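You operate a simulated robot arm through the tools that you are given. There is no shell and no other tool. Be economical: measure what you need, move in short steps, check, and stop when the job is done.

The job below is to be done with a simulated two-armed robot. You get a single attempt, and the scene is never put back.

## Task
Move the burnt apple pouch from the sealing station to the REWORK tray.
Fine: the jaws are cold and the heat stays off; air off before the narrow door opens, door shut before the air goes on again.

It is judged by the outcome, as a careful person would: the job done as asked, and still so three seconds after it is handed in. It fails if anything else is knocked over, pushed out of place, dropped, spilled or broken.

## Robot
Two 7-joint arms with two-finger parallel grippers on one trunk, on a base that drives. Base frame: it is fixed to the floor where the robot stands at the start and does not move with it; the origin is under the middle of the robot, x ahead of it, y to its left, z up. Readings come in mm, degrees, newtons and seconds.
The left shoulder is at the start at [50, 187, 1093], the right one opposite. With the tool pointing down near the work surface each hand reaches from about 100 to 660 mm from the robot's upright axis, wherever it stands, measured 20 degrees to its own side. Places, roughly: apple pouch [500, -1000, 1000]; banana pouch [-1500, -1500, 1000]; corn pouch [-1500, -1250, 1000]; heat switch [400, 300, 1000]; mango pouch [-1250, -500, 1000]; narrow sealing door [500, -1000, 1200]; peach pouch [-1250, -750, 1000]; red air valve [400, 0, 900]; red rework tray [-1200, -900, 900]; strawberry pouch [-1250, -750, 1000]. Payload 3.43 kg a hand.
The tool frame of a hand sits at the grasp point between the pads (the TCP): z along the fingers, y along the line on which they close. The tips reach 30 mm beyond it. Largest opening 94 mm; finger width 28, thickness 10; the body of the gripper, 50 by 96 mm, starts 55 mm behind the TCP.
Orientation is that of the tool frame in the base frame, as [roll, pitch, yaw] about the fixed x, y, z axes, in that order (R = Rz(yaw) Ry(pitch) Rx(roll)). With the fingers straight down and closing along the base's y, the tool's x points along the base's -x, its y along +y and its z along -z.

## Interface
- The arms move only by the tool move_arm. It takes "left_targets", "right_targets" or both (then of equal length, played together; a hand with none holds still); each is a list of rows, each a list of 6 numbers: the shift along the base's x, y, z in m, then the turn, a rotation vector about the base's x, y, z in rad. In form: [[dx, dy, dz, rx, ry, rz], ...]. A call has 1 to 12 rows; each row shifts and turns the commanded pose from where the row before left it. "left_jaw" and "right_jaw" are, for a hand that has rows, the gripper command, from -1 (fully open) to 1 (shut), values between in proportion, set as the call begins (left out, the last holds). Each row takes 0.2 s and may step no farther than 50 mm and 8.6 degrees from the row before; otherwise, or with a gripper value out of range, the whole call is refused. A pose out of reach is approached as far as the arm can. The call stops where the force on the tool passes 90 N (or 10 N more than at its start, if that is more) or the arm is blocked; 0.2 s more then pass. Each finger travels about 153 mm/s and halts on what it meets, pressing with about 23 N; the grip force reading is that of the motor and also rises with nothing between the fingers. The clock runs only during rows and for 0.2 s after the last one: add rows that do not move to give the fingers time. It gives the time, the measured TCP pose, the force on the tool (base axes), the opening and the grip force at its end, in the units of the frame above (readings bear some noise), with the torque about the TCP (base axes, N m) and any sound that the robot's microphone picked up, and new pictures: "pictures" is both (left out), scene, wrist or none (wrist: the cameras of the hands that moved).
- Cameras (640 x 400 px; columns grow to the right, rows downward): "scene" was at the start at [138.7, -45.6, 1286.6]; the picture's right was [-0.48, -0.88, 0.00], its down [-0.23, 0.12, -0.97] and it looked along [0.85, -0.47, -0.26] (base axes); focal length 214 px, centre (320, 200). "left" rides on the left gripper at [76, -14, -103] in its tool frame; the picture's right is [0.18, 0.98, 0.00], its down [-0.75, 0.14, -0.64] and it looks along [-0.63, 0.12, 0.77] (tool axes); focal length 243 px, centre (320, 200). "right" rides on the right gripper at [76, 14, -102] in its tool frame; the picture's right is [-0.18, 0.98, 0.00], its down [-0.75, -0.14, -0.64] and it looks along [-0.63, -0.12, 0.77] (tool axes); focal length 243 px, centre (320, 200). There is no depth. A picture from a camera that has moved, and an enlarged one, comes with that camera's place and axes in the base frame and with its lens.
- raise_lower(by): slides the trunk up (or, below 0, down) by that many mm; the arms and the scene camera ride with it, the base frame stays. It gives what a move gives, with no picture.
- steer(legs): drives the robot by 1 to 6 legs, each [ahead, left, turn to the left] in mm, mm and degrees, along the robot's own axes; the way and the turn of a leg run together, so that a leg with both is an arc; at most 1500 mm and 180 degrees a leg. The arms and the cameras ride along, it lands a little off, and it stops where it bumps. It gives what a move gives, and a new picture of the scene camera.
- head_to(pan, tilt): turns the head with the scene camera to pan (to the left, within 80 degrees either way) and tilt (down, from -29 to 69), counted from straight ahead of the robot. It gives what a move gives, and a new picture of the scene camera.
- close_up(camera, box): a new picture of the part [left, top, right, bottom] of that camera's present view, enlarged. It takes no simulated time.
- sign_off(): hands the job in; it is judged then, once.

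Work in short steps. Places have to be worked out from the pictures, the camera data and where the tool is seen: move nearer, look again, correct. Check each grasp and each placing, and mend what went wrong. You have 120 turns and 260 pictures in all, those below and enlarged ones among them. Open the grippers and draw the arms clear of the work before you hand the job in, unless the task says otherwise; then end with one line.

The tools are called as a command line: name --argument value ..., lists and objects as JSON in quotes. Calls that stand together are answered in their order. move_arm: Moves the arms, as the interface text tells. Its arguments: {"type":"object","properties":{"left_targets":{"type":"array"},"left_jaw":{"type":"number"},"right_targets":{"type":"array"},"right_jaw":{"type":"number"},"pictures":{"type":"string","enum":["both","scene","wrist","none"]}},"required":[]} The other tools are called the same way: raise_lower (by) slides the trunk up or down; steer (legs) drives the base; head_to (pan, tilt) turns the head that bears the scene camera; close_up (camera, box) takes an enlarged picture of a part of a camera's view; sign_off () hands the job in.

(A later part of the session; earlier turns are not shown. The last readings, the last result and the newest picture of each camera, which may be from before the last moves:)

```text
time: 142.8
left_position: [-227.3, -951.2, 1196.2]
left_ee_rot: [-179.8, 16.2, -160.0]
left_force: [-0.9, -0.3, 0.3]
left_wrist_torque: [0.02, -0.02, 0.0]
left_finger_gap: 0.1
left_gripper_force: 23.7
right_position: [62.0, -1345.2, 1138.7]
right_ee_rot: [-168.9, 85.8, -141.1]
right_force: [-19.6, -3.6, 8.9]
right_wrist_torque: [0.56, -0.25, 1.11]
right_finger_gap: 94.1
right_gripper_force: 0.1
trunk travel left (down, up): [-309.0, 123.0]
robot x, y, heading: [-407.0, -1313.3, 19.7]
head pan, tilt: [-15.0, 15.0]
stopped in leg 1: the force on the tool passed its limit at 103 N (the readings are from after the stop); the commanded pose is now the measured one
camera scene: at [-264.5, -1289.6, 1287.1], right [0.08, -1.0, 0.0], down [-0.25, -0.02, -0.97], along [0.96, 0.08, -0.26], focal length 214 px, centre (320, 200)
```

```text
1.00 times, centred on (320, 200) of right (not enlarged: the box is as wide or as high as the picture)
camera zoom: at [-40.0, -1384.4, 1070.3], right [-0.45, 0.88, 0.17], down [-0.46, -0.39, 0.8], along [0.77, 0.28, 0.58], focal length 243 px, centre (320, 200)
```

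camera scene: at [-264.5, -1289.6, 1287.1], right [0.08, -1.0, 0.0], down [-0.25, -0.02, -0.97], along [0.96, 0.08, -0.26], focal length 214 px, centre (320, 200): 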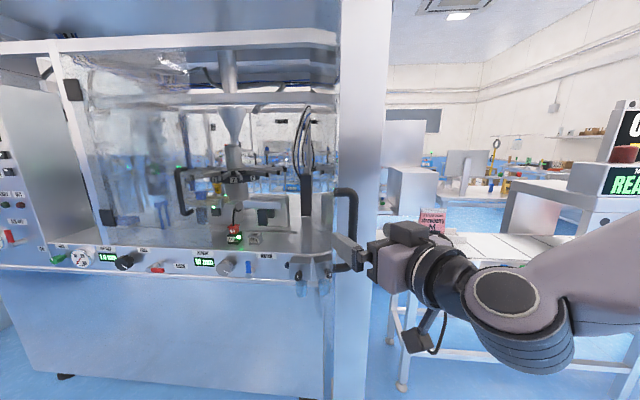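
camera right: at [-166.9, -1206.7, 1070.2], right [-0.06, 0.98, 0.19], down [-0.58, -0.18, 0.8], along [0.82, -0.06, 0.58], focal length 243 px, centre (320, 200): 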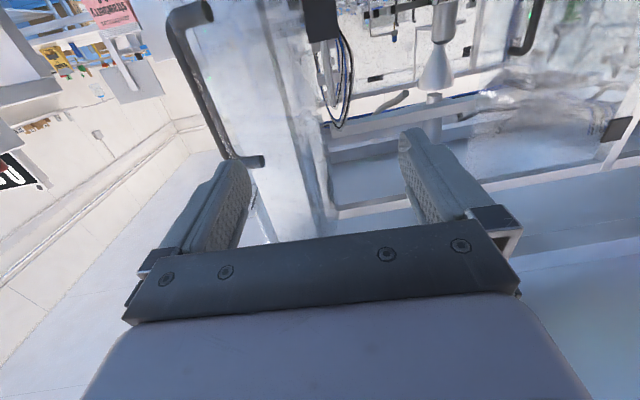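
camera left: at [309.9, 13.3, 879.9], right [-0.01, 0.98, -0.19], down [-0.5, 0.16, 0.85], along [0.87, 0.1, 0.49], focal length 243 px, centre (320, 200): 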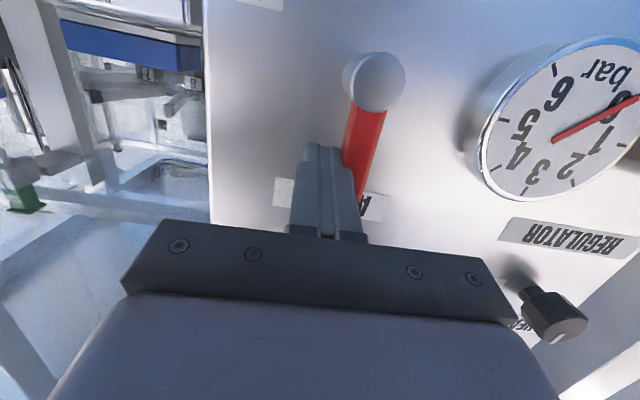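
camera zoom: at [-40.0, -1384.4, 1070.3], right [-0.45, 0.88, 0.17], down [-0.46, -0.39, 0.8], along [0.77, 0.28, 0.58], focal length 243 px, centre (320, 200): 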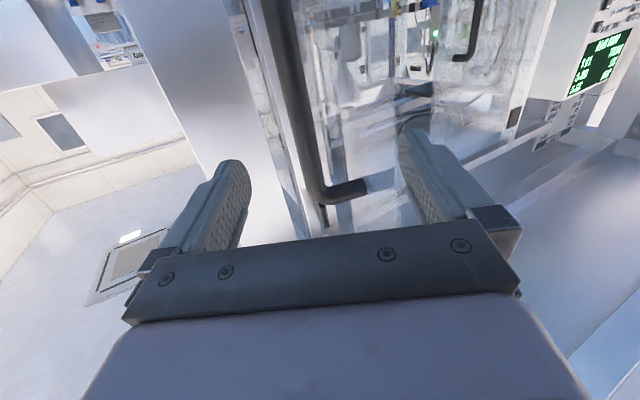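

The left fingertip met the door's edge (opening too wide, ~10 mm off centre). I back off, narrow the jaws to ~60 mm and shift right.

move_arm --right_targets '[[-0.027, -0.014, 0, 0, 0, 0], [0.005, -0.012, 0, 0, 0, 0], [0, 0, 0, 0, 0, 0]]' --right_jaw -0.28 --pictures "wrist"

```text
time: 143.6
left_position: [-232.8, -953.3, 1197.3]
left_ee_rot: [-179.7, 16.6, -160.1]
left_force: [-0.2, 0.2, 0.4]
left_wrist_torque: [0.01, -0.02, -0.02]
left_finger_gap: 0.0
left_gripper_force: 22.8
right_position: [60.2, -1350.3, 1139.3]
right_ee_rot: [-167.0, 85.0, -137.6]
right_force: [-84.3, -19.8, -2.3]
right_wrist_torque: [1.13, -0.63, 3.77]
right_finger_gap: 73.5
right_gripper_force: 11.3
right hand out of reach, approached as far as the arm can: row 1, 2
trunk travel left (down, up): [-309.0, 123.0]
robot x, y, heading: [-405.6, -1319.3, 19.7]
head pan, tilt: [-15.0, 15.0]
camera right: at [-39.9, -1393.2, 1072.1], right [-0.47, 0.87, 0.16], down [-0.44, -0.39, 0.81], along [0.77, 0.31, 0.57], focal length 243 px, centre (320, 200)
```

right: 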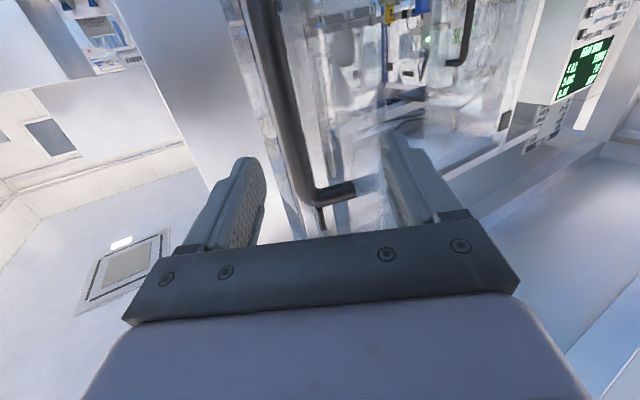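

The finger seems caught against the glass edge. I reopen fully and back straight off with the base.

move_arm --right_targets '[[0, 0, 0, 0, 0, 0], [0, 0, 0, 0, 0, 0]]' --right_jaw -1 --pictures "none"

steer --legs '[[-70, 0, 0]]'

close_up --camera "right" --box '[0, 0, 640, 400]'

```text
time: 144.2
left_position: [-231.1, -953.0, 1197.8]
left_ee_rot: [-179.7, 16.6, -159.9]
left_force: [-0.5, 0.3, -0.5]
left_wrist_torque: [-0.02, 0.01, 0.01]
left_finger_gap: 0.0
left_gripper_force: 23.0
right_position: [63.5, -1349.9, 1138.4]
right_ee_rot: [-166.1, 85.0, -136.9]
right_force: [-72.7, -15.8, -0.2]
right_wrist_torque: [0.13, -0.76, 4.04]
right_finger_gap: 94.2
right_gripper_force: 0.1
trunk travel left (down, up): [-309.0, 123.0]
robot x, y, heading: [-407.5, -1314.3, 19.6]
head pan, tilt: [-15.0, 15.0]
```

```text
time: 145.2
left_position: [-288.0, -972.9, 1196.1]
left_ee_rot: [-179.8, 15.9, -160.0]
left_force: [-0.4, 0.0, -0.4]
left_wrist_torque: [-0.01, -0.01, 0.0]
left_finger_gap: 0.0
left_gripper_force: 23.2
right_position: [17.3, -1375.4, 1138.7]
right_ee_rot: [-172.2, 85.3, -144.8]
right_force: [0.1, 0.8, 0.1]
right_wrist_torque: [0.06, 0.0, 0.02]
right_finger_gap: 94.2
right_gripper_force: 0.0
trunk travel left (down, up): [-309.0, 123.0]
robot x, y, heading: [-471.1, -1334.1, 19.9]
head pan, tilt: [-15.0, 15.0]
camera scene: at [-324.6, -1312.1, 1286.7], right [0.08, -1.0, 0.0], down [-0.26, -0.02, -0.97], along [0.96, 0.08, -0.26], focal length 214 px, centre (320, 200)
```

scene: 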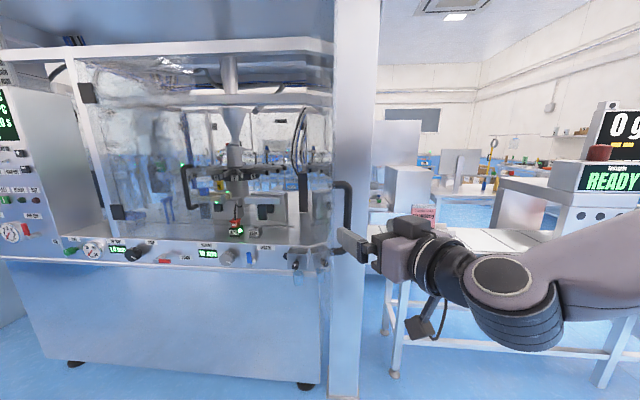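

```text
1.00 times, centred on (320, 200) of right (not enlarged: the box is as wide or as high as the picture)
camera zoom: at [-84.7, -1414.7, 1071.9], right [-0.44, 0.88, 0.17], down [-0.45, -0.38, 0.8], along [0.78, 0.28, 0.57], focal length 243 px, centre (320, 200)
```

zoom: 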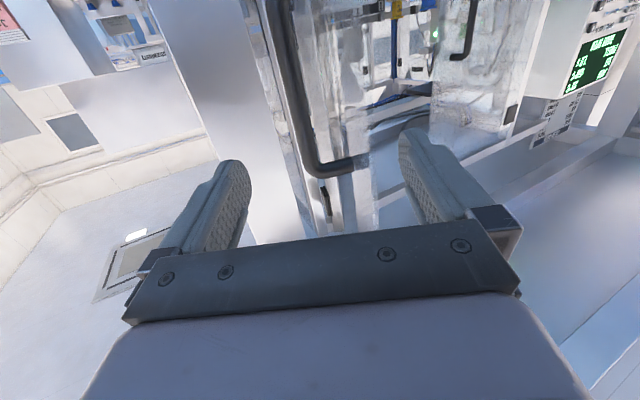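

Free again. I zoom in on the wrist view to find the glass edge.

close_up --camera "right" --box '[240, 60, 480, 240]'

close_up --camera "scene" --box '[280, 140, 420, 300]'

```text
2.22 times, centred on (360, 150) of right
camera zoom: at [-84.7, -1414.7, 1071.9], right [-0.44, 0.88, 0.17], down [-0.45, -0.38, 0.8], along [0.78, 0.28, 0.57], focal length 539 px, centre (231, 311)
```

zoom: 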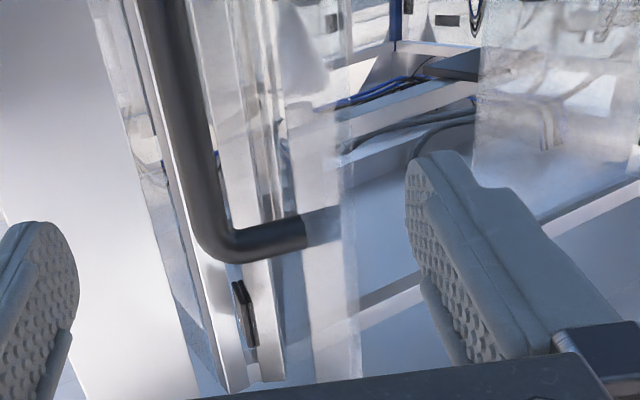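

```text
2.50 times, centred on (350, 220) of scene
camera zoom: at [-324.6, -1312.1, 1286.7], right [0.08, -1.0, 0.0], down [-0.26, -0.02, -0.97], along [0.96, 0.08, -0.26], focal length 536 px, centre (245, 150)
```

zoom: 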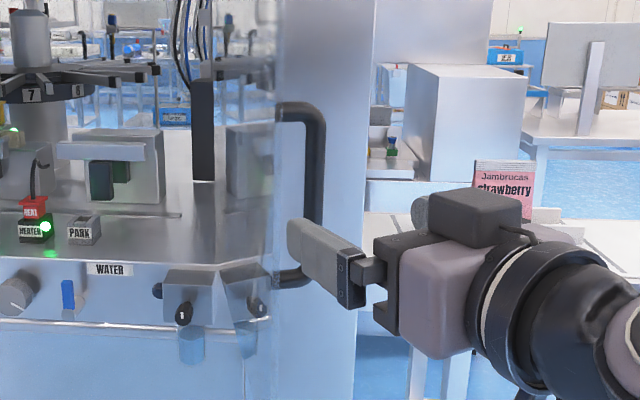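

I now place the bar ≈[155,-1330] and the glass edge ≈[82,-1299]; the hand line is ~18 mm too far left. I shift right, narrow the jaws to ~66 mm, then advance along the hand's axis.

move_arm --right_targets '[[0, 0, 0, 0, 0, 0], [0, 0, 0, 0, 0, 0]]' --right_jaw -0.4 --pictures "none"

steer --legs '[[0, -20, 0], [70, 7, 0]]'

close_up --camera "right" --box '[160, 50, 480, 250]'

```text
time: 145.8
left_position: [-286.9, -974.3, 1195.8]
left_ee_rot: [-179.8, 15.8, -160.0]
left_force: [0.1, 0.0, 0.7]
left_wrist_torque: [0.02, 0.02, -0.01]
left_finger_gap: 0.0
left_gripper_force: 23.1
right_position: [18.8, -1375.9, 1139.1]
right_ee_rot: [-172.3, 85.3, -144.9]
right_force: [0.6, -0.2, -0.4]
right_wrist_torque: [-0.02, -0.01, -0.02]
right_finger_gap: 65.9
right_gripper_force: 0.0
trunk travel left (down, up): [-309.0, 123.0]
robot x, y, heading: [-474.7, -1340.7, 19.5]
head pan, tilt: [-15.0, 15.0]
```

```text
time: 147.3
left_position: [-215.5, -962.3, 1195.4]
left_ee_rot: [-179.8, 15.9, -159.9]
left_force: [-0.2, -0.5, 0.3]
left_wrist_torque: [-0.02, 0.05, -0.05]
left_finger_gap: 0.0
left_gripper_force: 23.2
right_position: [89.4, -1363.2, 1138.4]
right_ee_rot: [-172.4, 85.3, -145.1]
right_force: [0.2, 0.7, 0.1]
right_wrist_torque: [-0.02, 0.0, 0.02]
right_finger_gap: 65.9
right_gripper_force: 0.0
trunk travel left (down, up): [-309.0, 123.0]
robot x, y, heading: [-396.7, -1327.2, 19.5]
head pan, tilt: [-15.0, 15.0]
camera scene: at [-252.8, -1300.1, 1286.5], right [0.08, -1.0, 0.0], down [-0.26, -0.02, -0.97], along [0.96, 0.08, -0.26], focal length 214 px, centre (320, 200)
```

scene: 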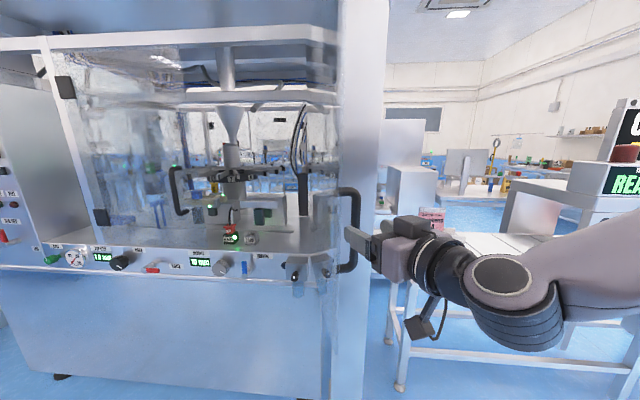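

```text
2.00 times, centred on (320, 150) of right
camera zoom: at [-13.3, -1403.0, 1071.4], right [-0.44, 0.88, 0.17], down [-0.45, -0.38, 0.81], along [0.78, 0.28, 0.57], focal length 485 px, centre (320, 300)
```

zoom: 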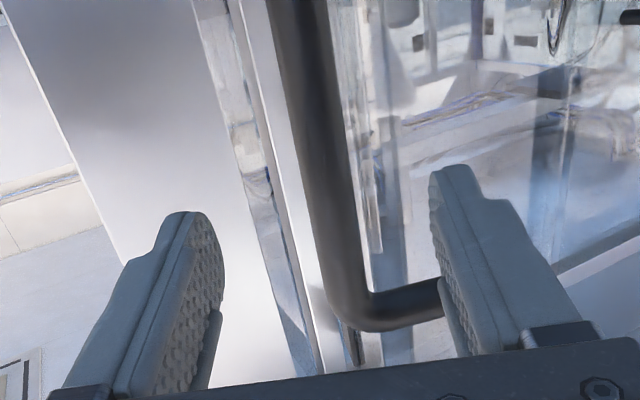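

The bar is nicely centred between the fingers. I lower 25 mm to the bar's middle and advance ~70 mm.

move_arm --right_targets '[[0, 0, -0.012, 0, 0, 0], [0, 0, -0.012, 0, 0, 0]]' --pictures "none"

steer --legs '[[50, 6, 0]]'

close_up --camera "right" --box '[160, 50, 480, 250]'

```text
time: 147.9
left_position: [-216.0, -962.4, 1196.4]
left_ee_rot: [-179.7, 16.1, -160.0]
left_force: [-0.2, 0.2, 0.1]
left_wrist_torque: [0.01, 0.01, 0.01]
left_finger_gap: 0.0
left_gripper_force: 23.4
right_position: [90.9, -1364.1, 1127.8]
right_ee_rot: [-171.8, 85.4, -144.4]
right_force: [-0.9, -0.5, 0.7]
right_wrist_torque: [-0.01, 0.05, -0.02]
right_finger_gap: 65.6
right_gripper_force: 0.0
right hand out of reach, approached as far as the arm can: row 2
trunk travel left (down, up): [-309.0, 123.0]
robot x, y, heading: [-400.2, -1326.0, 19.8]
head pan, tilt: [-15.0, 15.0]
```

```text
time: 148.8
left_position: [-170.9, -939.2, 1196.1]
left_ee_rot: [-179.7, 15.9, -160.0]
left_force: [0.0, 0.8, -0.5]
left_wrist_torque: [0.02, 0.02, -0.02]
left_finger_gap: 0.0
left_gripper_force: 22.9
right_position: [137.3, -1339.5, 1126.4]
right_ee_rot: [-172.4, 85.3, -145.1]
right_force: [0.4, 0.5, -1.0]
right_wrist_torque: [0.01, 0.03, 0.01]
right_finger_gap: 65.8
right_gripper_force: 0.0
trunk travel left (down, up): [-309.0, 123.0]
robot x, y, heading: [-351.2, -1304.6, 19.5]
head pan, tilt: [-15.0, 15.0]
camera scene: at [-207.8, -1277.5, 1286.5], right [0.08, -1.0, 0.0], down [-0.26, -0.02, -0.97], along [0.96, 0.08, -0.26], focal length 214 px, centre (320, 200)
```

scene: 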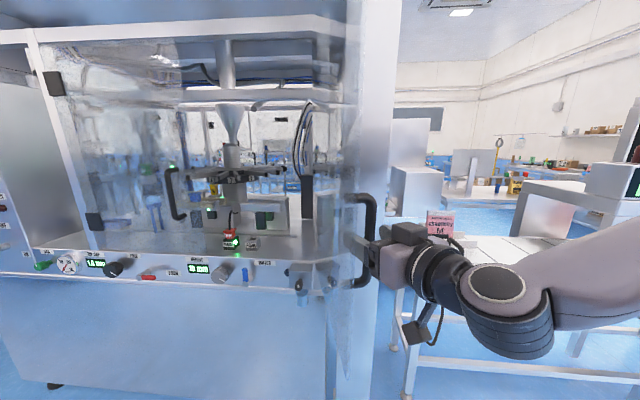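

```text
2.00 times, centred on (320, 150) of right
camera zoom: at [34.3, -1379.1, 1060.3], right [-0.44, 0.88, 0.17], down [-0.45, -0.38, 0.81], along [0.78, 0.28, 0.57], focal length 485 px, centre (320, 300)
```

zoom: 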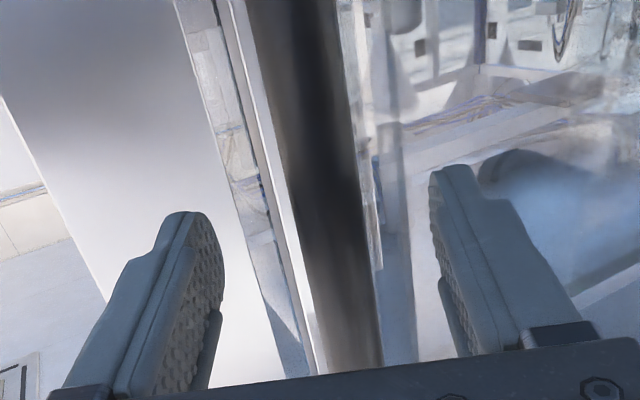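

The fingers straddle the bar. I advance 14 mm more and close the jaws.

steer --legs '[[14, 2, 0]]'

move_arm --right_targets '[[0, 0, 0, 0, 0, 0], [0, 0, 0, 0, 0, 0], [0, 0, 0, 0, 0, 0]]' --right_jaw 1 --pictures "wrist"

```text
time: 149.6
left_position: [-158.6, -932.7, 1194.7]
left_ee_rot: [-179.8, 15.9, -160.0]
left_force: [-0.2, 0.1, -0.4]
left_wrist_torque: [0.03, 0.0, 0.0]
left_finger_gap: 0.0
left_gripper_force: 23.0
right_position: [149.2, -1333.2, 1128.1]
right_ee_rot: [-172.3, 85.3, -145.0]
right_force: [-0.1, 0.2, -0.4]
right_wrist_torque: [-0.01, -0.02, -0.01]
right_finger_gap: 65.9
right_gripper_force: 0.0
trunk travel left (down, up): [-309.0, 123.0]
robot x, y, heading: [-340.5, -1295.2, 19.8]
head pan, tilt: [-15.0, 15.0]
camera scene: at [-195.2, -1270.8, 1286.5], right [0.08, -1.0, 0.0], down [-0.26, -0.02, -0.97], along [0.96, 0.08, -0.26], focal length 214 px, centre (320, 200)
```

scene: 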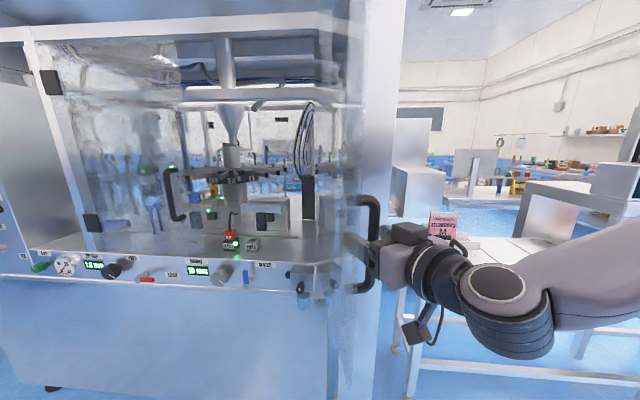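

```text
time: 150.4
left_position: [-159.5, -931.6, 1194.9]
left_ee_rot: [-179.7, 16.0, -159.9]
left_force: [-0.1, 1.0, -0.5]
left_wrist_torque: [-0.03, -0.01, -0.02]
left_finger_gap: 0.0
left_gripper_force: 22.6
right_position: [147.2, -1331.4, 1127.1]
right_ee_rot: [-171.2, 85.3, -143.6]
right_force: [-9.2, 12.0, -3.0]
right_wrist_torque: [0.9, -0.08, 0.03]
right_finger_gap: 22.3
right_gripper_force: 45.4
trunk travel left (down, up): [-309.0, 123.0]
robot x, y, heading: [-345.5, -1298.8, 19.8]
head pan, tilt: [-15.0, 15.0]
camera right: at [44.7, -1371.0, 1060.7], right [-0.44, 0.88, 0.17], down [-0.45, -0.38, 0.81], along [0.77, 0.28, 0.57], focal length 243 px, centre (320, 200)
```

right: 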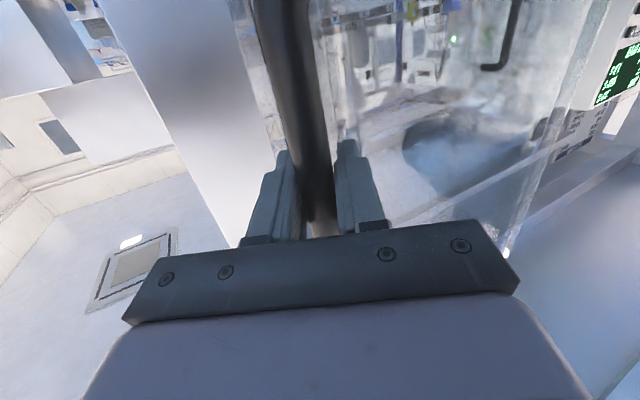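

Gripped (22 mm). I swing the door along the reverse arc; first leg to check forces.

steer --legs '[[4, 73, 0]]'

```text
time: 151.7
left_position: [-179.9, -861.7, 1196.6]
left_ee_rot: [-179.7, 15.8, -159.9]
left_force: [-0.4, 0.3, -0.2]
left_wrist_torque: [0.02, 0.01, -0.03]
left_finger_gap: 0.0
left_gripper_force: 22.9
right_position: [129.3, -1263.2, 1127.0]
right_ee_rot: [-172.6, 85.3, -145.4]
right_force: [7.5, 2.3, 1.3]
right_wrist_torque: [0.18, 0.77, 0.06]
right_finger_gap: 22.5
right_gripper_force: 44.7
trunk travel left (down, up): [-309.0, 123.0]
robot x, y, heading: [-362.6, -1226.6, 19.9]
head pan, tilt: [-15.0, 15.0]
camera scene: at [-215.9, -1200.2, 1286.5], right [0.08, -1.0, 0.0], down [-0.26, -0.02, -0.97], along [0.96, 0.08, -0.26], focal length 214 px, centre (320, 200)
```

scene: 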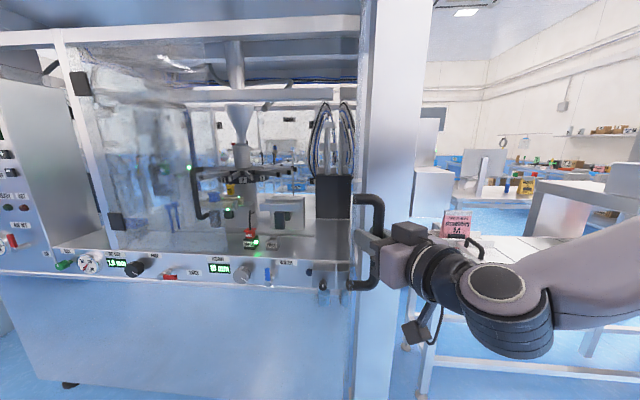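

Forces are small and the position matches the model. I continue with the next legs.

steer --legs '[[17, 67, 0]]'

steer --legs '[[32, 61, 0]]'

```text
time: 152.9
left_position: [-184.7, -795.3, 1194.4]
left_ee_rot: [-179.9, 15.9, -160.0]
left_force: [0.2, -0.5, 0.3]
left_wrist_torque: [0.02, 0.0, 0.02]
left_finger_gap: 0.0
left_gripper_force: 23.3
right_position: [124.1, -1195.4, 1127.9]
right_ee_rot: [-172.9, 85.3, -145.8]
right_force: [10.1, -0.2, 0.6]
right_wrist_torque: [0.24, 0.59, 0.04]
right_finger_gap: 22.6
right_gripper_force: 44.9
trunk travel left (down, up): [-309.0, 123.0]
robot x, y, heading: [-367.7, -1161.5, 19.9]
head pan, tilt: [-15.0, 15.0]
camera scene: at [-221.7, -1132.9, 1286.4], right [0.08, -1.0, 0.0], down [-0.26, -0.02, -0.97], along [0.96, 0.08, -0.26], focal length 214 px, centre (320, 200)
```

scene: 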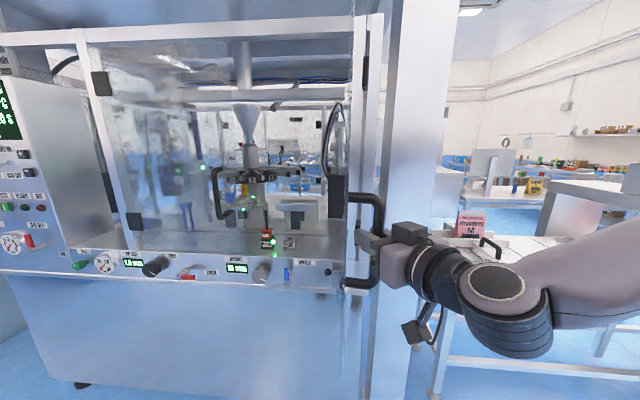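

```text
time: 154.1
left_position: [-175.5, -728.0, 1194.9]
left_ee_rot: [-179.8, 16.0, -159.9]
left_force: [-0.1, 0.5, -0.7]
left_wrist_torque: [0.01, -0.02, 0.01]
left_finger_gap: 0.1
left_gripper_force: 22.7
right_position: [133.9, -1129.1, 1128.7]
right_ee_rot: [-173.1, 85.3, -145.9]
right_force: [3.3, -1.5, -3.7]
right_wrist_torque: [0.38, 0.45, -0.03]
right_finger_gap: 22.5
right_gripper_force: 44.6
trunk travel left (down, up): [-309.0, 123.0]
robot x, y, heading: [-355.9, -1090.7, 19.6]
head pan, tilt: [-15.0, 15.0]
camera scene: at [-212.9, -1066.0, 1286.5], right [0.08, -1.0, 0.0], down [-0.26, -0.02, -0.97], along [0.96, 0.08, -0.26], focal length 214 px, centre (320, 200)
```

scene: 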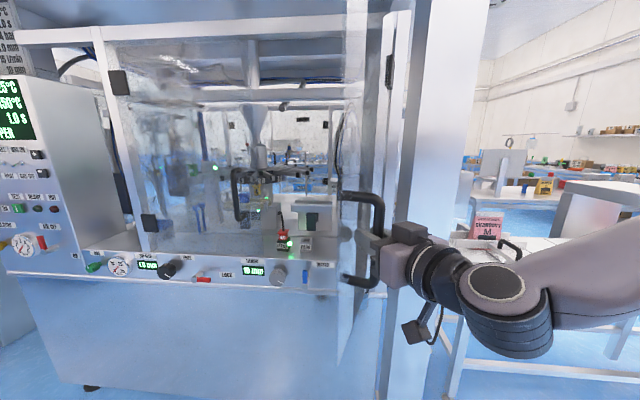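

Tracking well. Next two legs.

steer --legs '[[43, 57, 0]]'

steer --legs '[[54, 43, 0]]'

```text
time: 155.3
left_position: [-156.3, -661.7, 1196.8]
left_ee_rot: [-180.0, 16.1, -159.9]
left_force: [0.4, 0.3, 0.1]
left_wrist_torque: [-0.02, -0.01, -0.01]
left_finger_gap: 0.0
left_gripper_force: 23.2
right_position: [155.0, -1065.4, 1127.8]
right_ee_rot: [-179.1, 85.4, -152.9]
right_force: [-15.6, -13.3, -11.7]
right_wrist_torque: [2.34, -0.29, -6.56]
right_finger_gap: 22.0
right_gripper_force: 45.1
trunk travel left (down, up): [-309.0, 123.0]
robot x, y, heading: [-335.7, -1025.0, 19.8]
head pan, tilt: [-15.0, 15.0]
camera scene: at [-193.1, -1000.8, 1286.8], right [0.08, -1.0, 0.0], down [-0.26, -0.02, -0.97], along [0.96, 0.08, -0.26], focal length 214 px, centre (320, 200)
```

scene: 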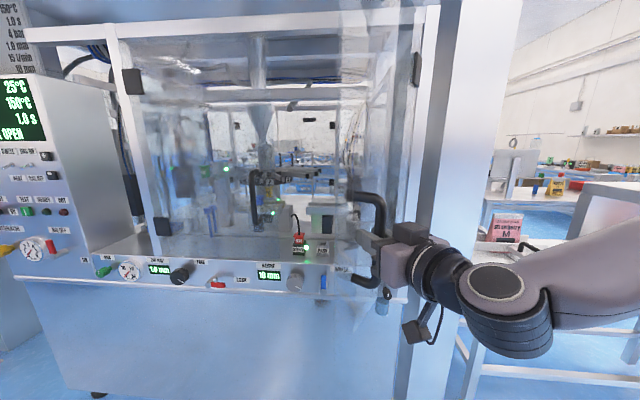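

```text
time: 156.4
left_position: [-122.2, -603.2, 1195.5]
left_ee_rot: [-179.7, 16.3, -159.9]
left_force: [0.1, 0.2, -0.1]
left_wrist_torque: [-0.03, -0.03, 0.02]
left_finger_gap: 0.2
left_gripper_force: 23.0
right_position: [188.7, -1005.7, 1128.6]
right_ee_rot: [178.8, 85.2, -155.0]
right_force: [-30.5, -1.9, -13.8]
right_wrist_torque: [1.94, -0.32, -6.7]
right_finger_gap: 22.0
right_gripper_force: 44.8
trunk travel left (down, up): [-309.0, 123.0]
robot x, y, heading: [-302.8, -966.5, 19.8]
head pan, tilt: [-15.0, 15.0]
camera scene: at [-159.4, -941.0, 1287.2], right [0.09, -1.0, 0.0], down [-0.25, -0.02, -0.97], along [0.96, 0.08, -0.26], focal length 214 px, centre (320, 200)
```

scene: 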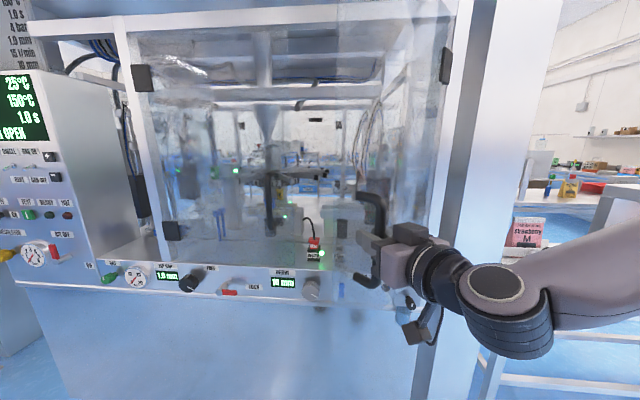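

A fingertip is bearing on the glass (torque −6.7 N·m). I let the hand yaw clockwise to match the door.

move_arm --right_targets '[[0, 0, 0, 0, 0, -0.08], [0, 0, 0, 0, 0, -0.08], [0, 0, 0, 0, 0, -0.08], [0, 0, 0, 0, 0, 0]]' --pictures "wrist"

```text
time: 157.4
left_position: [-122.3, -602.0, 1195.6]
left_ee_rot: [-179.8, 16.1, -159.8]
left_force: [-0.6, 0.5, 0.1]
left_wrist_torque: [0.0, 0.03, 0.0]
left_finger_gap: 0.0
left_gripper_force: 22.6
right_position: [189.4, -1005.3, 1127.3]
right_ee_rot: [178.7, 85.3, -169.0]
right_force: [-7.3, 5.5, 3.7]
right_wrist_torque: [-0.27, -0.24, 0.06]
right_finger_gap: 22.3
right_gripper_force: 45.6
trunk travel left (down, up): [-309.0, 123.0]
robot x, y, heading: [-302.6, -968.3, 19.8]
head pan, tilt: [-15.0, 15.0]
camera right: at [80.3, -1015.9, 1061.2], right [-0.2, 0.96, 0.19], down [-0.53, -0.26, 0.8], along [0.82, 0.06, 0.56], focal length 243 px, centre (320, 200)
```

right: 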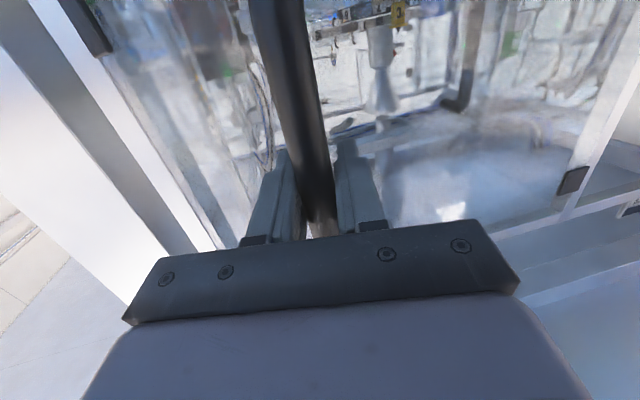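

Torque relieved. I continue closing.

steer --legs '[[64, 37, 0]]'

steer --legs '[[55, 15, 0]]'

```text
time: 158.4
left_position: [-72.1, -545.8, 1196.0]
left_ee_rot: [-179.9, 16.1, -159.9]
left_force: [-0.2, -0.2, 0.0]
left_wrist_torque: [0.02, 0.01, 0.01]
left_finger_gap: 0.0
left_gripper_force: 22.8
right_position: [240.7, -951.2, 1128.5]
right_ee_rot: [177.9, 85.2, -169.9]
right_force: [-8.4, -3.1, 0.6]
right_wrist_torque: [0.71, -0.12, -2.98]
right_finger_gap: 21.9
right_gripper_force: 45.9
trunk travel left (down, up): [-309.0, 123.0]
robot x, y, heading: [-254.3, -911.6, 19.9]
head pan, tilt: [-15.0, 15.0]
camera scene: at [-108.4, -884.4, 1286.8], right [0.08, -1.0, 0.0], down [-0.26, -0.02, -0.97], along [0.96, 0.08, -0.26], focal length 214 px, centre (320, 200)
```

scene: 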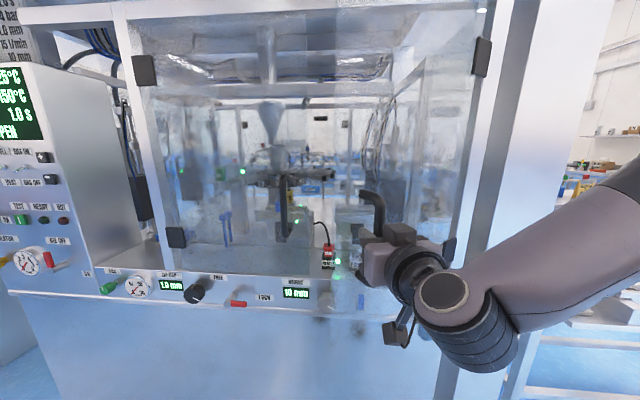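

```text
time: 159.4
left_position: [-24.4, -510.8, 1196.1]
left_ee_rot: [-179.7, 16.0, -159.9]
left_force: [0.5, 1.0, 0.0]
left_wrist_torque: [-0.05, 0.01, -0.03]
left_finger_gap: 0.0
left_gripper_force: 22.8
right_position: [287.5, -915.6, 1128.1]
right_ee_rot: [179.6, 85.1, -168.0]
right_force: [-5.0, 9.0, 1.0]
right_wrist_torque: [-0.28, 0.47, -0.02]
right_finger_gap: 22.5
right_gripper_force: 45.0
trunk travel left (down, up): [-309.0, 123.0]
robot x, y, heading: [-205.9, -878.3, 19.9]
head pan, tilt: [-15.0, 15.0]
camera scene: at [-60.7, -849.5, 1286.7], right [0.08, -1.0, 0.0], down [-0.26, -0.02, -0.97], along [0.96, 0.08, -0.26], focal length 214 px, centre (320, 200)
```

scene: 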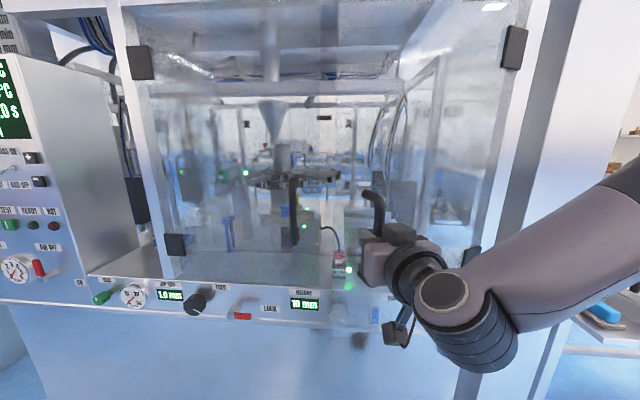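

Nearly there; two more legs.

steer --legs '[[54, 6, 0]]'

steer --legs '[[46, -3, 0]]'

```text
time: 160.3
left_position: [24.9, -488.4, 1195.7]
left_ee_rot: [-179.7, 15.9, -159.8]
left_force: [0.6, -0.2, -0.7]
left_wrist_torque: [-0.01, 0.03, -0.02]
left_finger_gap: 0.0
left_gripper_force: 23.1
right_position: [334.6, -890.9, 1128.4]
right_ee_rot: [179.4, 85.2, -167.9]
right_force: [-3.8, 10.0, -1.2]
right_wrist_torque: [-0.06, -0.13, -0.25]
right_finger_gap: 22.5
right_gripper_force: 45.1
trunk travel left (down, up): [-309.0, 123.0]
robot x, y, heading: [-159.5, -853.8, 20.0]
head pan, tilt: [-15.0, 15.0]
camera scene: at [-12.9, -825.8, 1286.6], right [0.09, -1.0, 0.0], down [-0.26, -0.02, -0.97], along [0.96, 0.08, -0.26], focal length 214 px, centre (320, 200)
```

scene: 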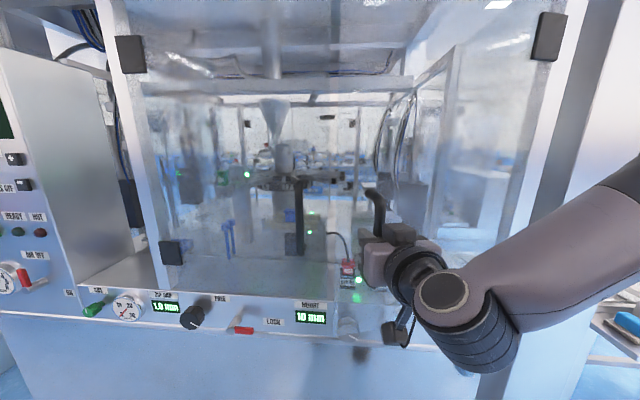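

```text
time: 161.2
left_position: [66.8, -472.8, 1194.8]
left_ee_rot: [-179.6, 15.9, -159.7]
left_force: [0.6, 0.0, 0.1]
left_wrist_torque: [-0.01, -0.03, 0.0]
left_finger_gap: 0.1
left_gripper_force: 22.9
right_position: [377.5, -874.5, 1127.9]
right_ee_rot: [-179.5, 85.2, -166.5]
right_force: [-5.3, 21.9, -4.2]
right_wrist_torque: [0.08, -0.21, -0.29]
right_finger_gap: 22.5
right_gripper_force: 45.4
trunk travel left (down, up): [-309.0, 123.0]
robot x, y, heading: [-116.6, -840.9, 20.2]
head pan, tilt: [-15.0, 15.0]
camera scene: at [30.9, -811.5, 1286.6], right [0.09, -1.0, 0.0], down [-0.26, -0.03, -0.97], along [0.96, 0.08, -0.26], focal length 214 px, centre (320, 200)
```

scene: 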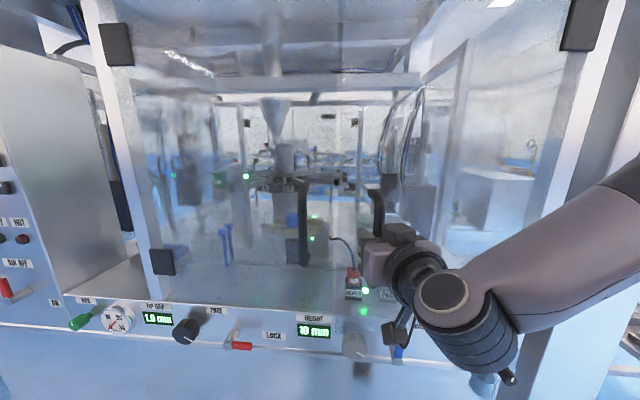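

~45 mm remain. I close further gently.

steer --legs '[[30, -5, 0]]'

steer --legs '[[12, -3, 0]]'

```text
time: 162.1
left_position: [97.0, -467.1, 1195.4]
left_ee_rot: [-179.6, 16.0, -159.7]
left_force: [-0.3, 0.4, -0.3]
left_wrist_torque: [0.03, 0.03, 0.02]
left_finger_gap: 0.1
left_gripper_force: 23.0
right_position: [407.7, -868.1, 1128.2]
right_ee_rot: [-179.4, 85.2, -166.3]
right_force: [-1.8, 20.9, -0.4]
right_wrist_torque: [0.01, 0.1, -0.2]
right_finger_gap: 22.2
right_gripper_force: 44.8
trunk travel left (down, up): [-309.0, 123.0]
robot x, y, heading: [-88.1, -836.9, 20.0]
head pan, tilt: [-15.0, 15.0]
camera scene: at [61.1, -805.7, 1286.6], right [0.09, -1.0, 0.0], down [-0.26, -0.03, -0.97], along [0.96, 0.08, -0.26], focal length 214 px, centre (320, 200)
```

scene: 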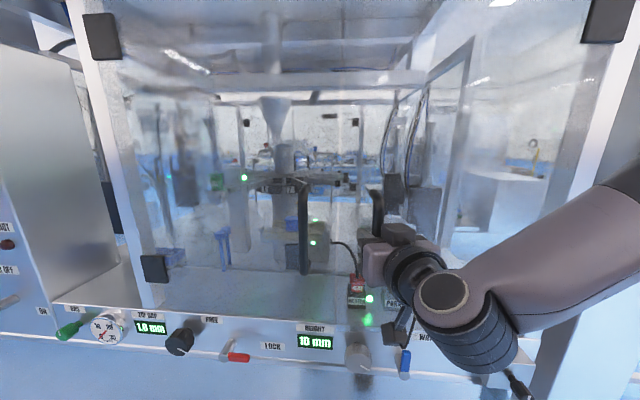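

```text
time: 162.8
left_position: [109.0, -467.5, 1195.1]
left_ee_rot: [-179.7, 16.0, -159.8]
left_force: [0.8, 0.0, 0.8]
left_wrist_torque: [-0.02, -0.01, 0.02]
left_finger_gap: 0.2
left_gripper_force: 23.4
right_position: [420.2, -866.5, 1127.8]
right_ee_rot: [-179.5, 85.2, -166.1]
right_force: [0.2, 18.4, -3.2]
right_wrist_torque: [0.19, -0.52, -0.11]
right_finger_gap: 22.5
right_gripper_force: 45.3
trunk travel left (down, up): [-309.0, 123.0]
robot x, y, heading: [-74.1, -834.8, 19.8]
head pan, tilt: [-15.0, 15.0]
camera scene: at [73.6, -804.8, 1286.5], right [0.09, -1.0, 0.0], down [-0.26, -0.03, -0.97], along [0.96, 0.08, -0.26], focal length 214 px, centre (320, 200)
```

scene: 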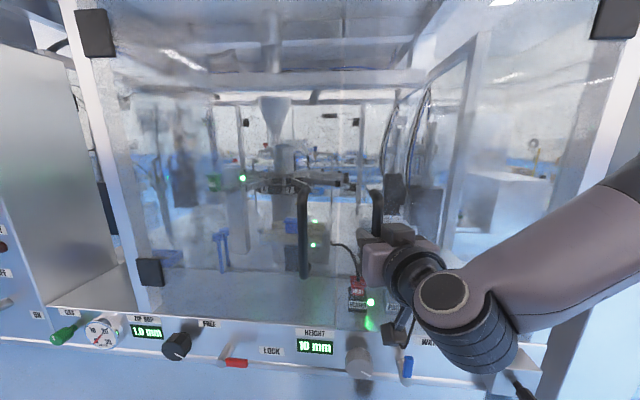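

No resistance yet. I push the last bit with the arm, watching the x force.

move_arm --right_targets '[[0.004, 0.002, 0, 0, 0, 0], [0.004, 0.001, 0, 0, 0, 0], [0, 0, 0, 0, 0, 0]]' --pictures "none"

move_arm --right_targets '[[0.004, 0, 0, 0, 0, 0], [0.004, 0, 0, 0, 0, 0], [0, 0, 0, 0, 0, 0]]' --pictures "none"

head_to --pan 25 --tilt 10

```text
time: 163.6
left_position: [110.0, -468.3, 1195.8]
left_ee_rot: [-179.7, 16.0, -159.8]
left_force: [-0.3, 0.2, -0.2]
left_wrist_torque: [0.03, 0.0, -0.01]
left_finger_gap: 0.3
left_gripper_force: 22.7
right_position: [428.9, -863.7, 1128.9]
right_ee_rot: [179.3, 85.2, -167.3]
right_force: [0.1, 2.6, -5.9]
right_wrist_torque: [0.18, -0.46, -0.42]
right_finger_gap: 22.2
right_gripper_force: 45.2
trunk travel left (down, up): [-309.0, 123.0]
robot x, y, heading: [-72.7, -834.3, 20.3]
head pan, tilt: [-15.0, 15.0]
```

```text
time: 164.4
left_position: [104.9, -470.2, 1196.5]
left_ee_rot: [-179.7, 16.3, -159.7]
left_force: [-0.8, 1.2, 0.6]
left_wrist_torque: [0.02, -0.01, 0.01]
left_finger_gap: 0.0
left_gripper_force: 23.4
right_position: [429.9, -865.7, 1128.3]
right_ee_rot: [-179.2, 85.2, -165.6]
right_force: [-35.0, -4.7, -8.4]
right_wrist_torque: [0.28, 0.19, -0.27]
right_finger_gap: 22.0
right_gripper_force: 44.8
trunk travel left (down, up): [-309.0, 123.0]
robot x, y, heading: [-76.3, -837.8, 20.0]
head pan, tilt: [-15.0, 15.0]
```

```text
time: 165.5
left_position: [104.9, -469.6, 1196.6]
left_ee_rot: [-179.7, 16.3, -159.7]
left_force: [0.1, -1.2, -0.2]
left_wrist_torque: [-0.02, 0.0, 0.0]
left_finger_gap: 0.0
left_gripper_force: 23.0
right_position: [431.1, -865.5, 1129.1]
right_ee_rot: [-178.4, 85.2, -164.8]
right_force: [-36.0, -2.4, -10.4]
right_wrist_torque: [0.1, 0.24, -0.3]
right_finger_gap: 22.0
right_gripper_force: 45.1
trunk travel left (down, up): [-309.0, 123.0]
robot x, y, heading: [-75.0, -831.6, 20.3]
head pan, tilt: [25.0, 10.0]
camera scene: at [42.0, -750.2, 1295.2], right [0.71, -0.71, 0.0], down [-0.12, -0.12, -0.99], along [0.7, 0.7, -0.17], focal length 214 px, centre (320, 200)
```

scene: 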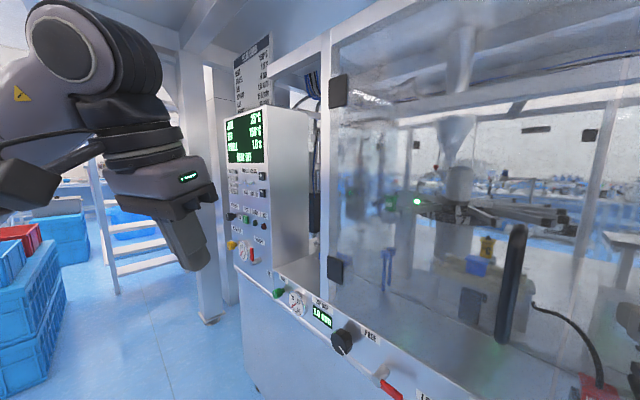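

close_up --camera "scene" --box '[215, 90, 285, 180]'

```text
4.44 times, centred on (250, 135) of scene
camera zoom: at [42.0, -750.2, 1295.2], right [0.71, -0.71, 0.0], down [-0.12, -0.12, -0.99], along [0.7, 0.7, -0.17], focal length 953 px, centre (631, 489)
```

zoom: 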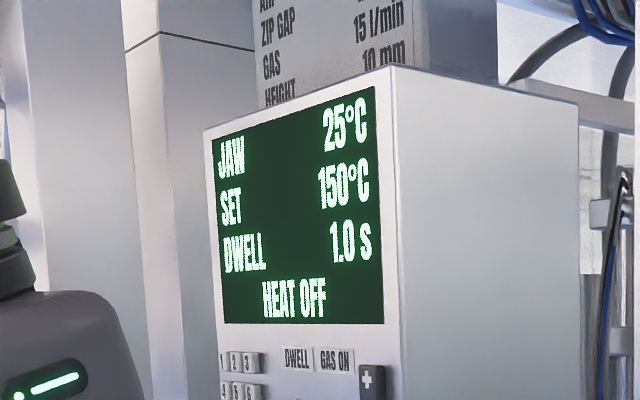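

The display now reads "HEAT OFF" – the door is shut. I release the handle and back straight off with the arm.

move_arm --right_targets '[[0, 0, 0, 0, 0, 0], [0, 0, 0, 0, 0, 0], [-0.02, -0.005, 0, 0, 0, 0], [-0.03, -0.007, 0, 0, 0, 0], [-0.03, -0.007, 0, 0, 0, 0], [-0.03, -0.007, 0, 0, 0, 0]]' --right_jaw -0.4 --pictures "wrist"

close_up --camera "scene" --box '[215, 90, 285, 180]'

```text
time: 166.9
left_position: [109.0, -468.6, 1195.4]
left_ee_rot: [-179.7, 16.0, -159.6]
left_force: [0.3, 0.1, -0.3]
left_wrist_torque: [-0.01, 0.0, 0.0]
left_finger_gap: 0.2
left_gripper_force: 22.9
right_position: [370.1, -843.6, 1148.2]
right_ee_rot: [179.3, 85.3, -167.5]
right_force: [-0.1, 0.3, -0.5]
right_wrist_torque: [0.01, 0.0, 0.0]
right_finger_gap: 65.8
right_gripper_force: 0.0
right hand out of reach, approached as far as the arm can: row 4, 5, 6
trunk travel left (down, up): [-309.0, 123.0]
robot x, y, heading: [-72.3, -833.9, 19.9]
head pan, tilt: [25.0, 10.0]
camera right: at [261.5, -856.5, 1081.8], right [-0.21, 0.96, 0.18], down [-0.53, -0.27, 0.8], along [0.82, 0.07, 0.57], focal length 243 px, centre (320, 200)
```

right: 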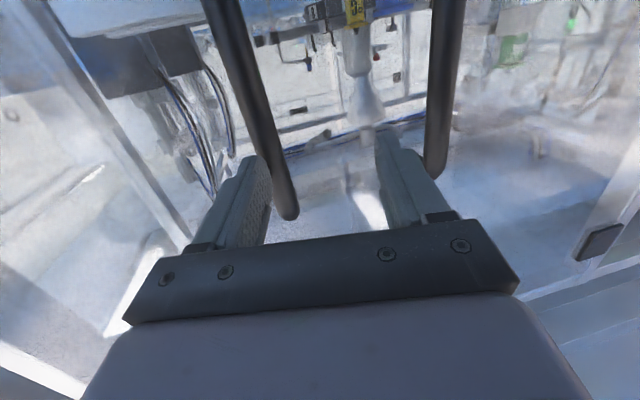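

```text
4.44 times, centred on (250, 135) of scene
camera zoom: at [45.9, -749.4, 1294.7], right [0.71, -0.71, 0.0], down [-0.12, -0.12, -0.98], along [0.7, 0.7, -0.17], focal length 953 px, centre (631, 489)
```

zoom: 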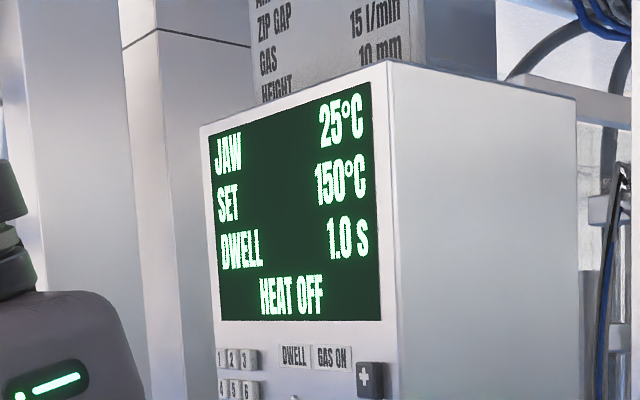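

Door stays shut. I back away, square up, and fold the right arm to its initial down-pointing pose.

steer --legs '[[-220, 0, 0], [0, 0, -20]]'

move_arm --right_targets '[[-0.005, -0.01, 0.012, 0, 0.14, 0], [-0.005, -0.01, 0.012, 0, 0.14, 0], [-0.01, -0.01, 0.012, 0, 0.14, 0], [-0.01, -0.01, 0.012, 0, 0.14, 0], [-0.015, -0.01, 0.012, 0, 0.14, 0], [-0.015, -0.01, 0.012, 0, 0.14, 0], [-0.02, -0.01, 0.012, 0, 0.14, 0], [-0.02, -0.01, 0.012, 0, 0.14, 0], [-0.02, -0.01, 0.012, 0, 0.14, 0], [-0.02, -0.01, 0.012, 0, 0.1, 0], [-0.02, 0, 0.01, 0, 0.05, 0], [0, 0, 0, 0, 0, 0]]' --right_jaw -1 --pictures "scene"

```text
time: 169.7
left_position: [16.7, -631.1, 1195.9]
left_ee_rot: [-179.8, 16.0, 180.0]
left_force: [-0.2, -0.2, 0.2]
left_wrist_torque: [0.03, 0.0, -0.03]
left_finger_gap: 0.2
left_gripper_force: 22.7
right_position: [132.2, -1074.3, 1148.9]
right_ee_rot: [178.7, 85.2, 171.8]
right_force: [0.6, -0.6, -0.4]
right_wrist_torque: [0.02, 0.0, -0.03]
right_finger_gap: 65.8
right_gripper_force: 0.0
trunk travel left (down, up): [-309.0, 123.0]
robot x, y, heading: [-279.9, -910.3, -0.0]
head pan, tilt: [25.0, 10.0]
camera scene: at [-139.2, -872.4, 1294.7], right [0.42, -0.91, 0.0], down [-0.16, -0.07, -0.98], along [0.89, 0.41, -0.17], focal length 214 px, centre (320, 200)
```

scene: 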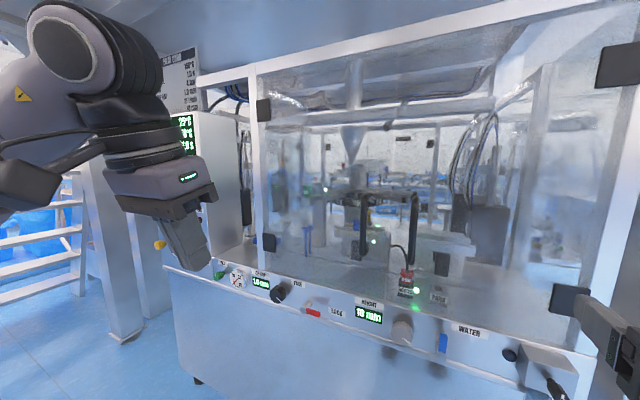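

```text
time: 172.3
left_position: [16.2, -630.5, 1196.6]
left_ee_rot: [-179.8, 16.1, -180.0]
left_force: [0.7, -0.3, -0.7]
left_wrist_torque: [-0.01, -0.01, -0.04]
left_finger_gap: 0.0
left_gripper_force: 22.8
right_position: [-27.9, -1172.5, 1277.4]
right_ee_rot: [-173.1, 4.6, 179.3]
right_force: [0.1, -0.1, 0.0]
right_wrist_torque: [0.01, -0.03, -0.02]
right_finger_gap: 94.1
right_gripper_force: 0.1
trunk travel left (down, up): [-309.0, 123.0]
robot x, y, heading: [-278.8, -911.8, -0.4]
head pan, tilt: [25.0, 10.0]
camera scene: at [-139.1, -872.3, 1294.7], right [0.42, -0.91, 0.0], down [-0.16, -0.07, -0.98], along [0.89, 0.41, -0.17], focal length 214 px, centre (320, 200)
```

scene: 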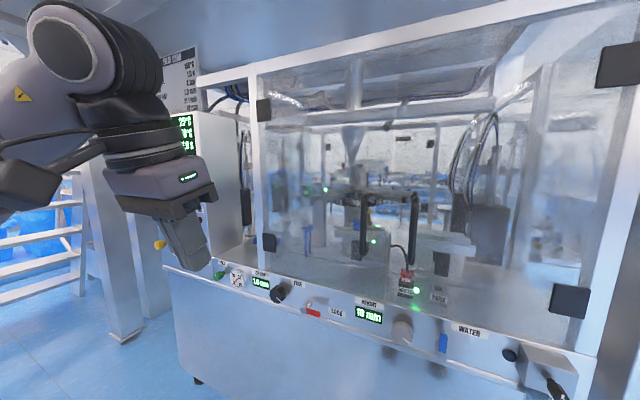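

Right arm folded. I drive back to the initial station in front of the panel.

steer --legs '[[0, 910, 0], [180, 0, 0]]'

head_to --pan 0 --tilt 45

```text
time: 181.7
left_position: [207.6, 266.2, 1195.5]
left_ee_rot: [-179.8, 16.1, 179.3]
left_force: [0.2, 0.5, -0.3]
left_wrist_torque: [0.0, 0.03, 0.01]
left_finger_gap: 0.0
left_gripper_force: 23.2
right_position: [156.8, -276.6, 1278.4]
right_ee_rot: [-173.1, 4.5, 178.5]
right_force: [-0.3, 0.2, -0.1]
right_wrist_torque: [0.03, 0.03, -0.02]
right_finger_gap: 94.0
right_gripper_force: 0.0
trunk travel left (down, up): [-309.0, 123.0]
robot x, y, heading: [-89.3, -14.9, -1.0]
head pan, tilt: [25.0, 10.0]
camera scene: at [49.8, 25.7, 1294.6], right [0.41, -0.91, 0.0], down [-0.16, -0.07, -0.98], along [0.9, 0.4, -0.17], focal length 214 px, centre (320, 200)
```

scene: 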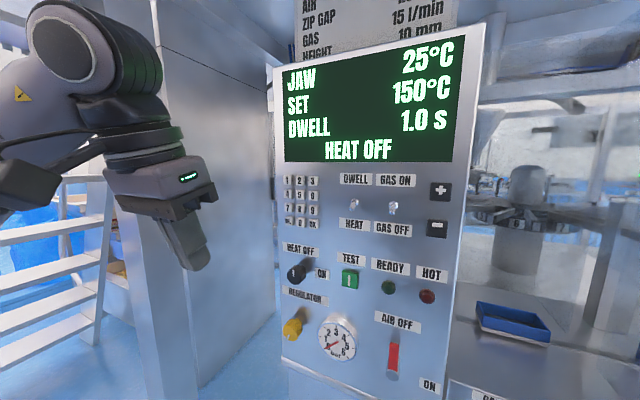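

```text
time: 182.7
left_position: [209.0, 267.0, 1194.8]
left_ee_rot: [-179.7, 16.0, 179.2]
left_force: [-0.5, 0.0, 0.0]
left_wrist_torque: [-0.03, 0.0, 0.01]
left_finger_gap: 0.3
left_gripper_force: 23.4
right_position: [156.3, -275.3, 1277.7]
right_ee_rot: [-173.1, 4.5, 178.6]
right_force: [-0.6, 1.1, 0.4]
right_wrist_torque: [-0.01, -0.01, 0.03]
right_finger_gap: 94.0
right_gripper_force: 0.1
trunk travel left (down, up): [-309.0, 123.0]
robot x, y, heading: [-93.1, -10.7, -1.1]
head pan, tilt: [0.0, 45.0]
camera scene: at [45.5, -13.5, 1239.9], right [-0.02, -1.0, 0.0], down [-0.71, 0.01, -0.71], along [0.71, -0.01, -0.71], focal length 214 px, centre (320, 200)
```

scene: 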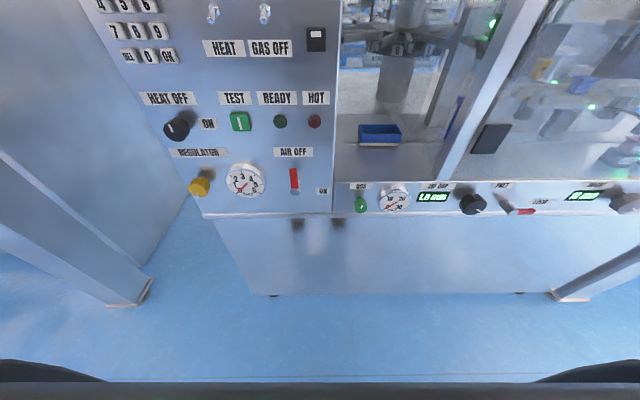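

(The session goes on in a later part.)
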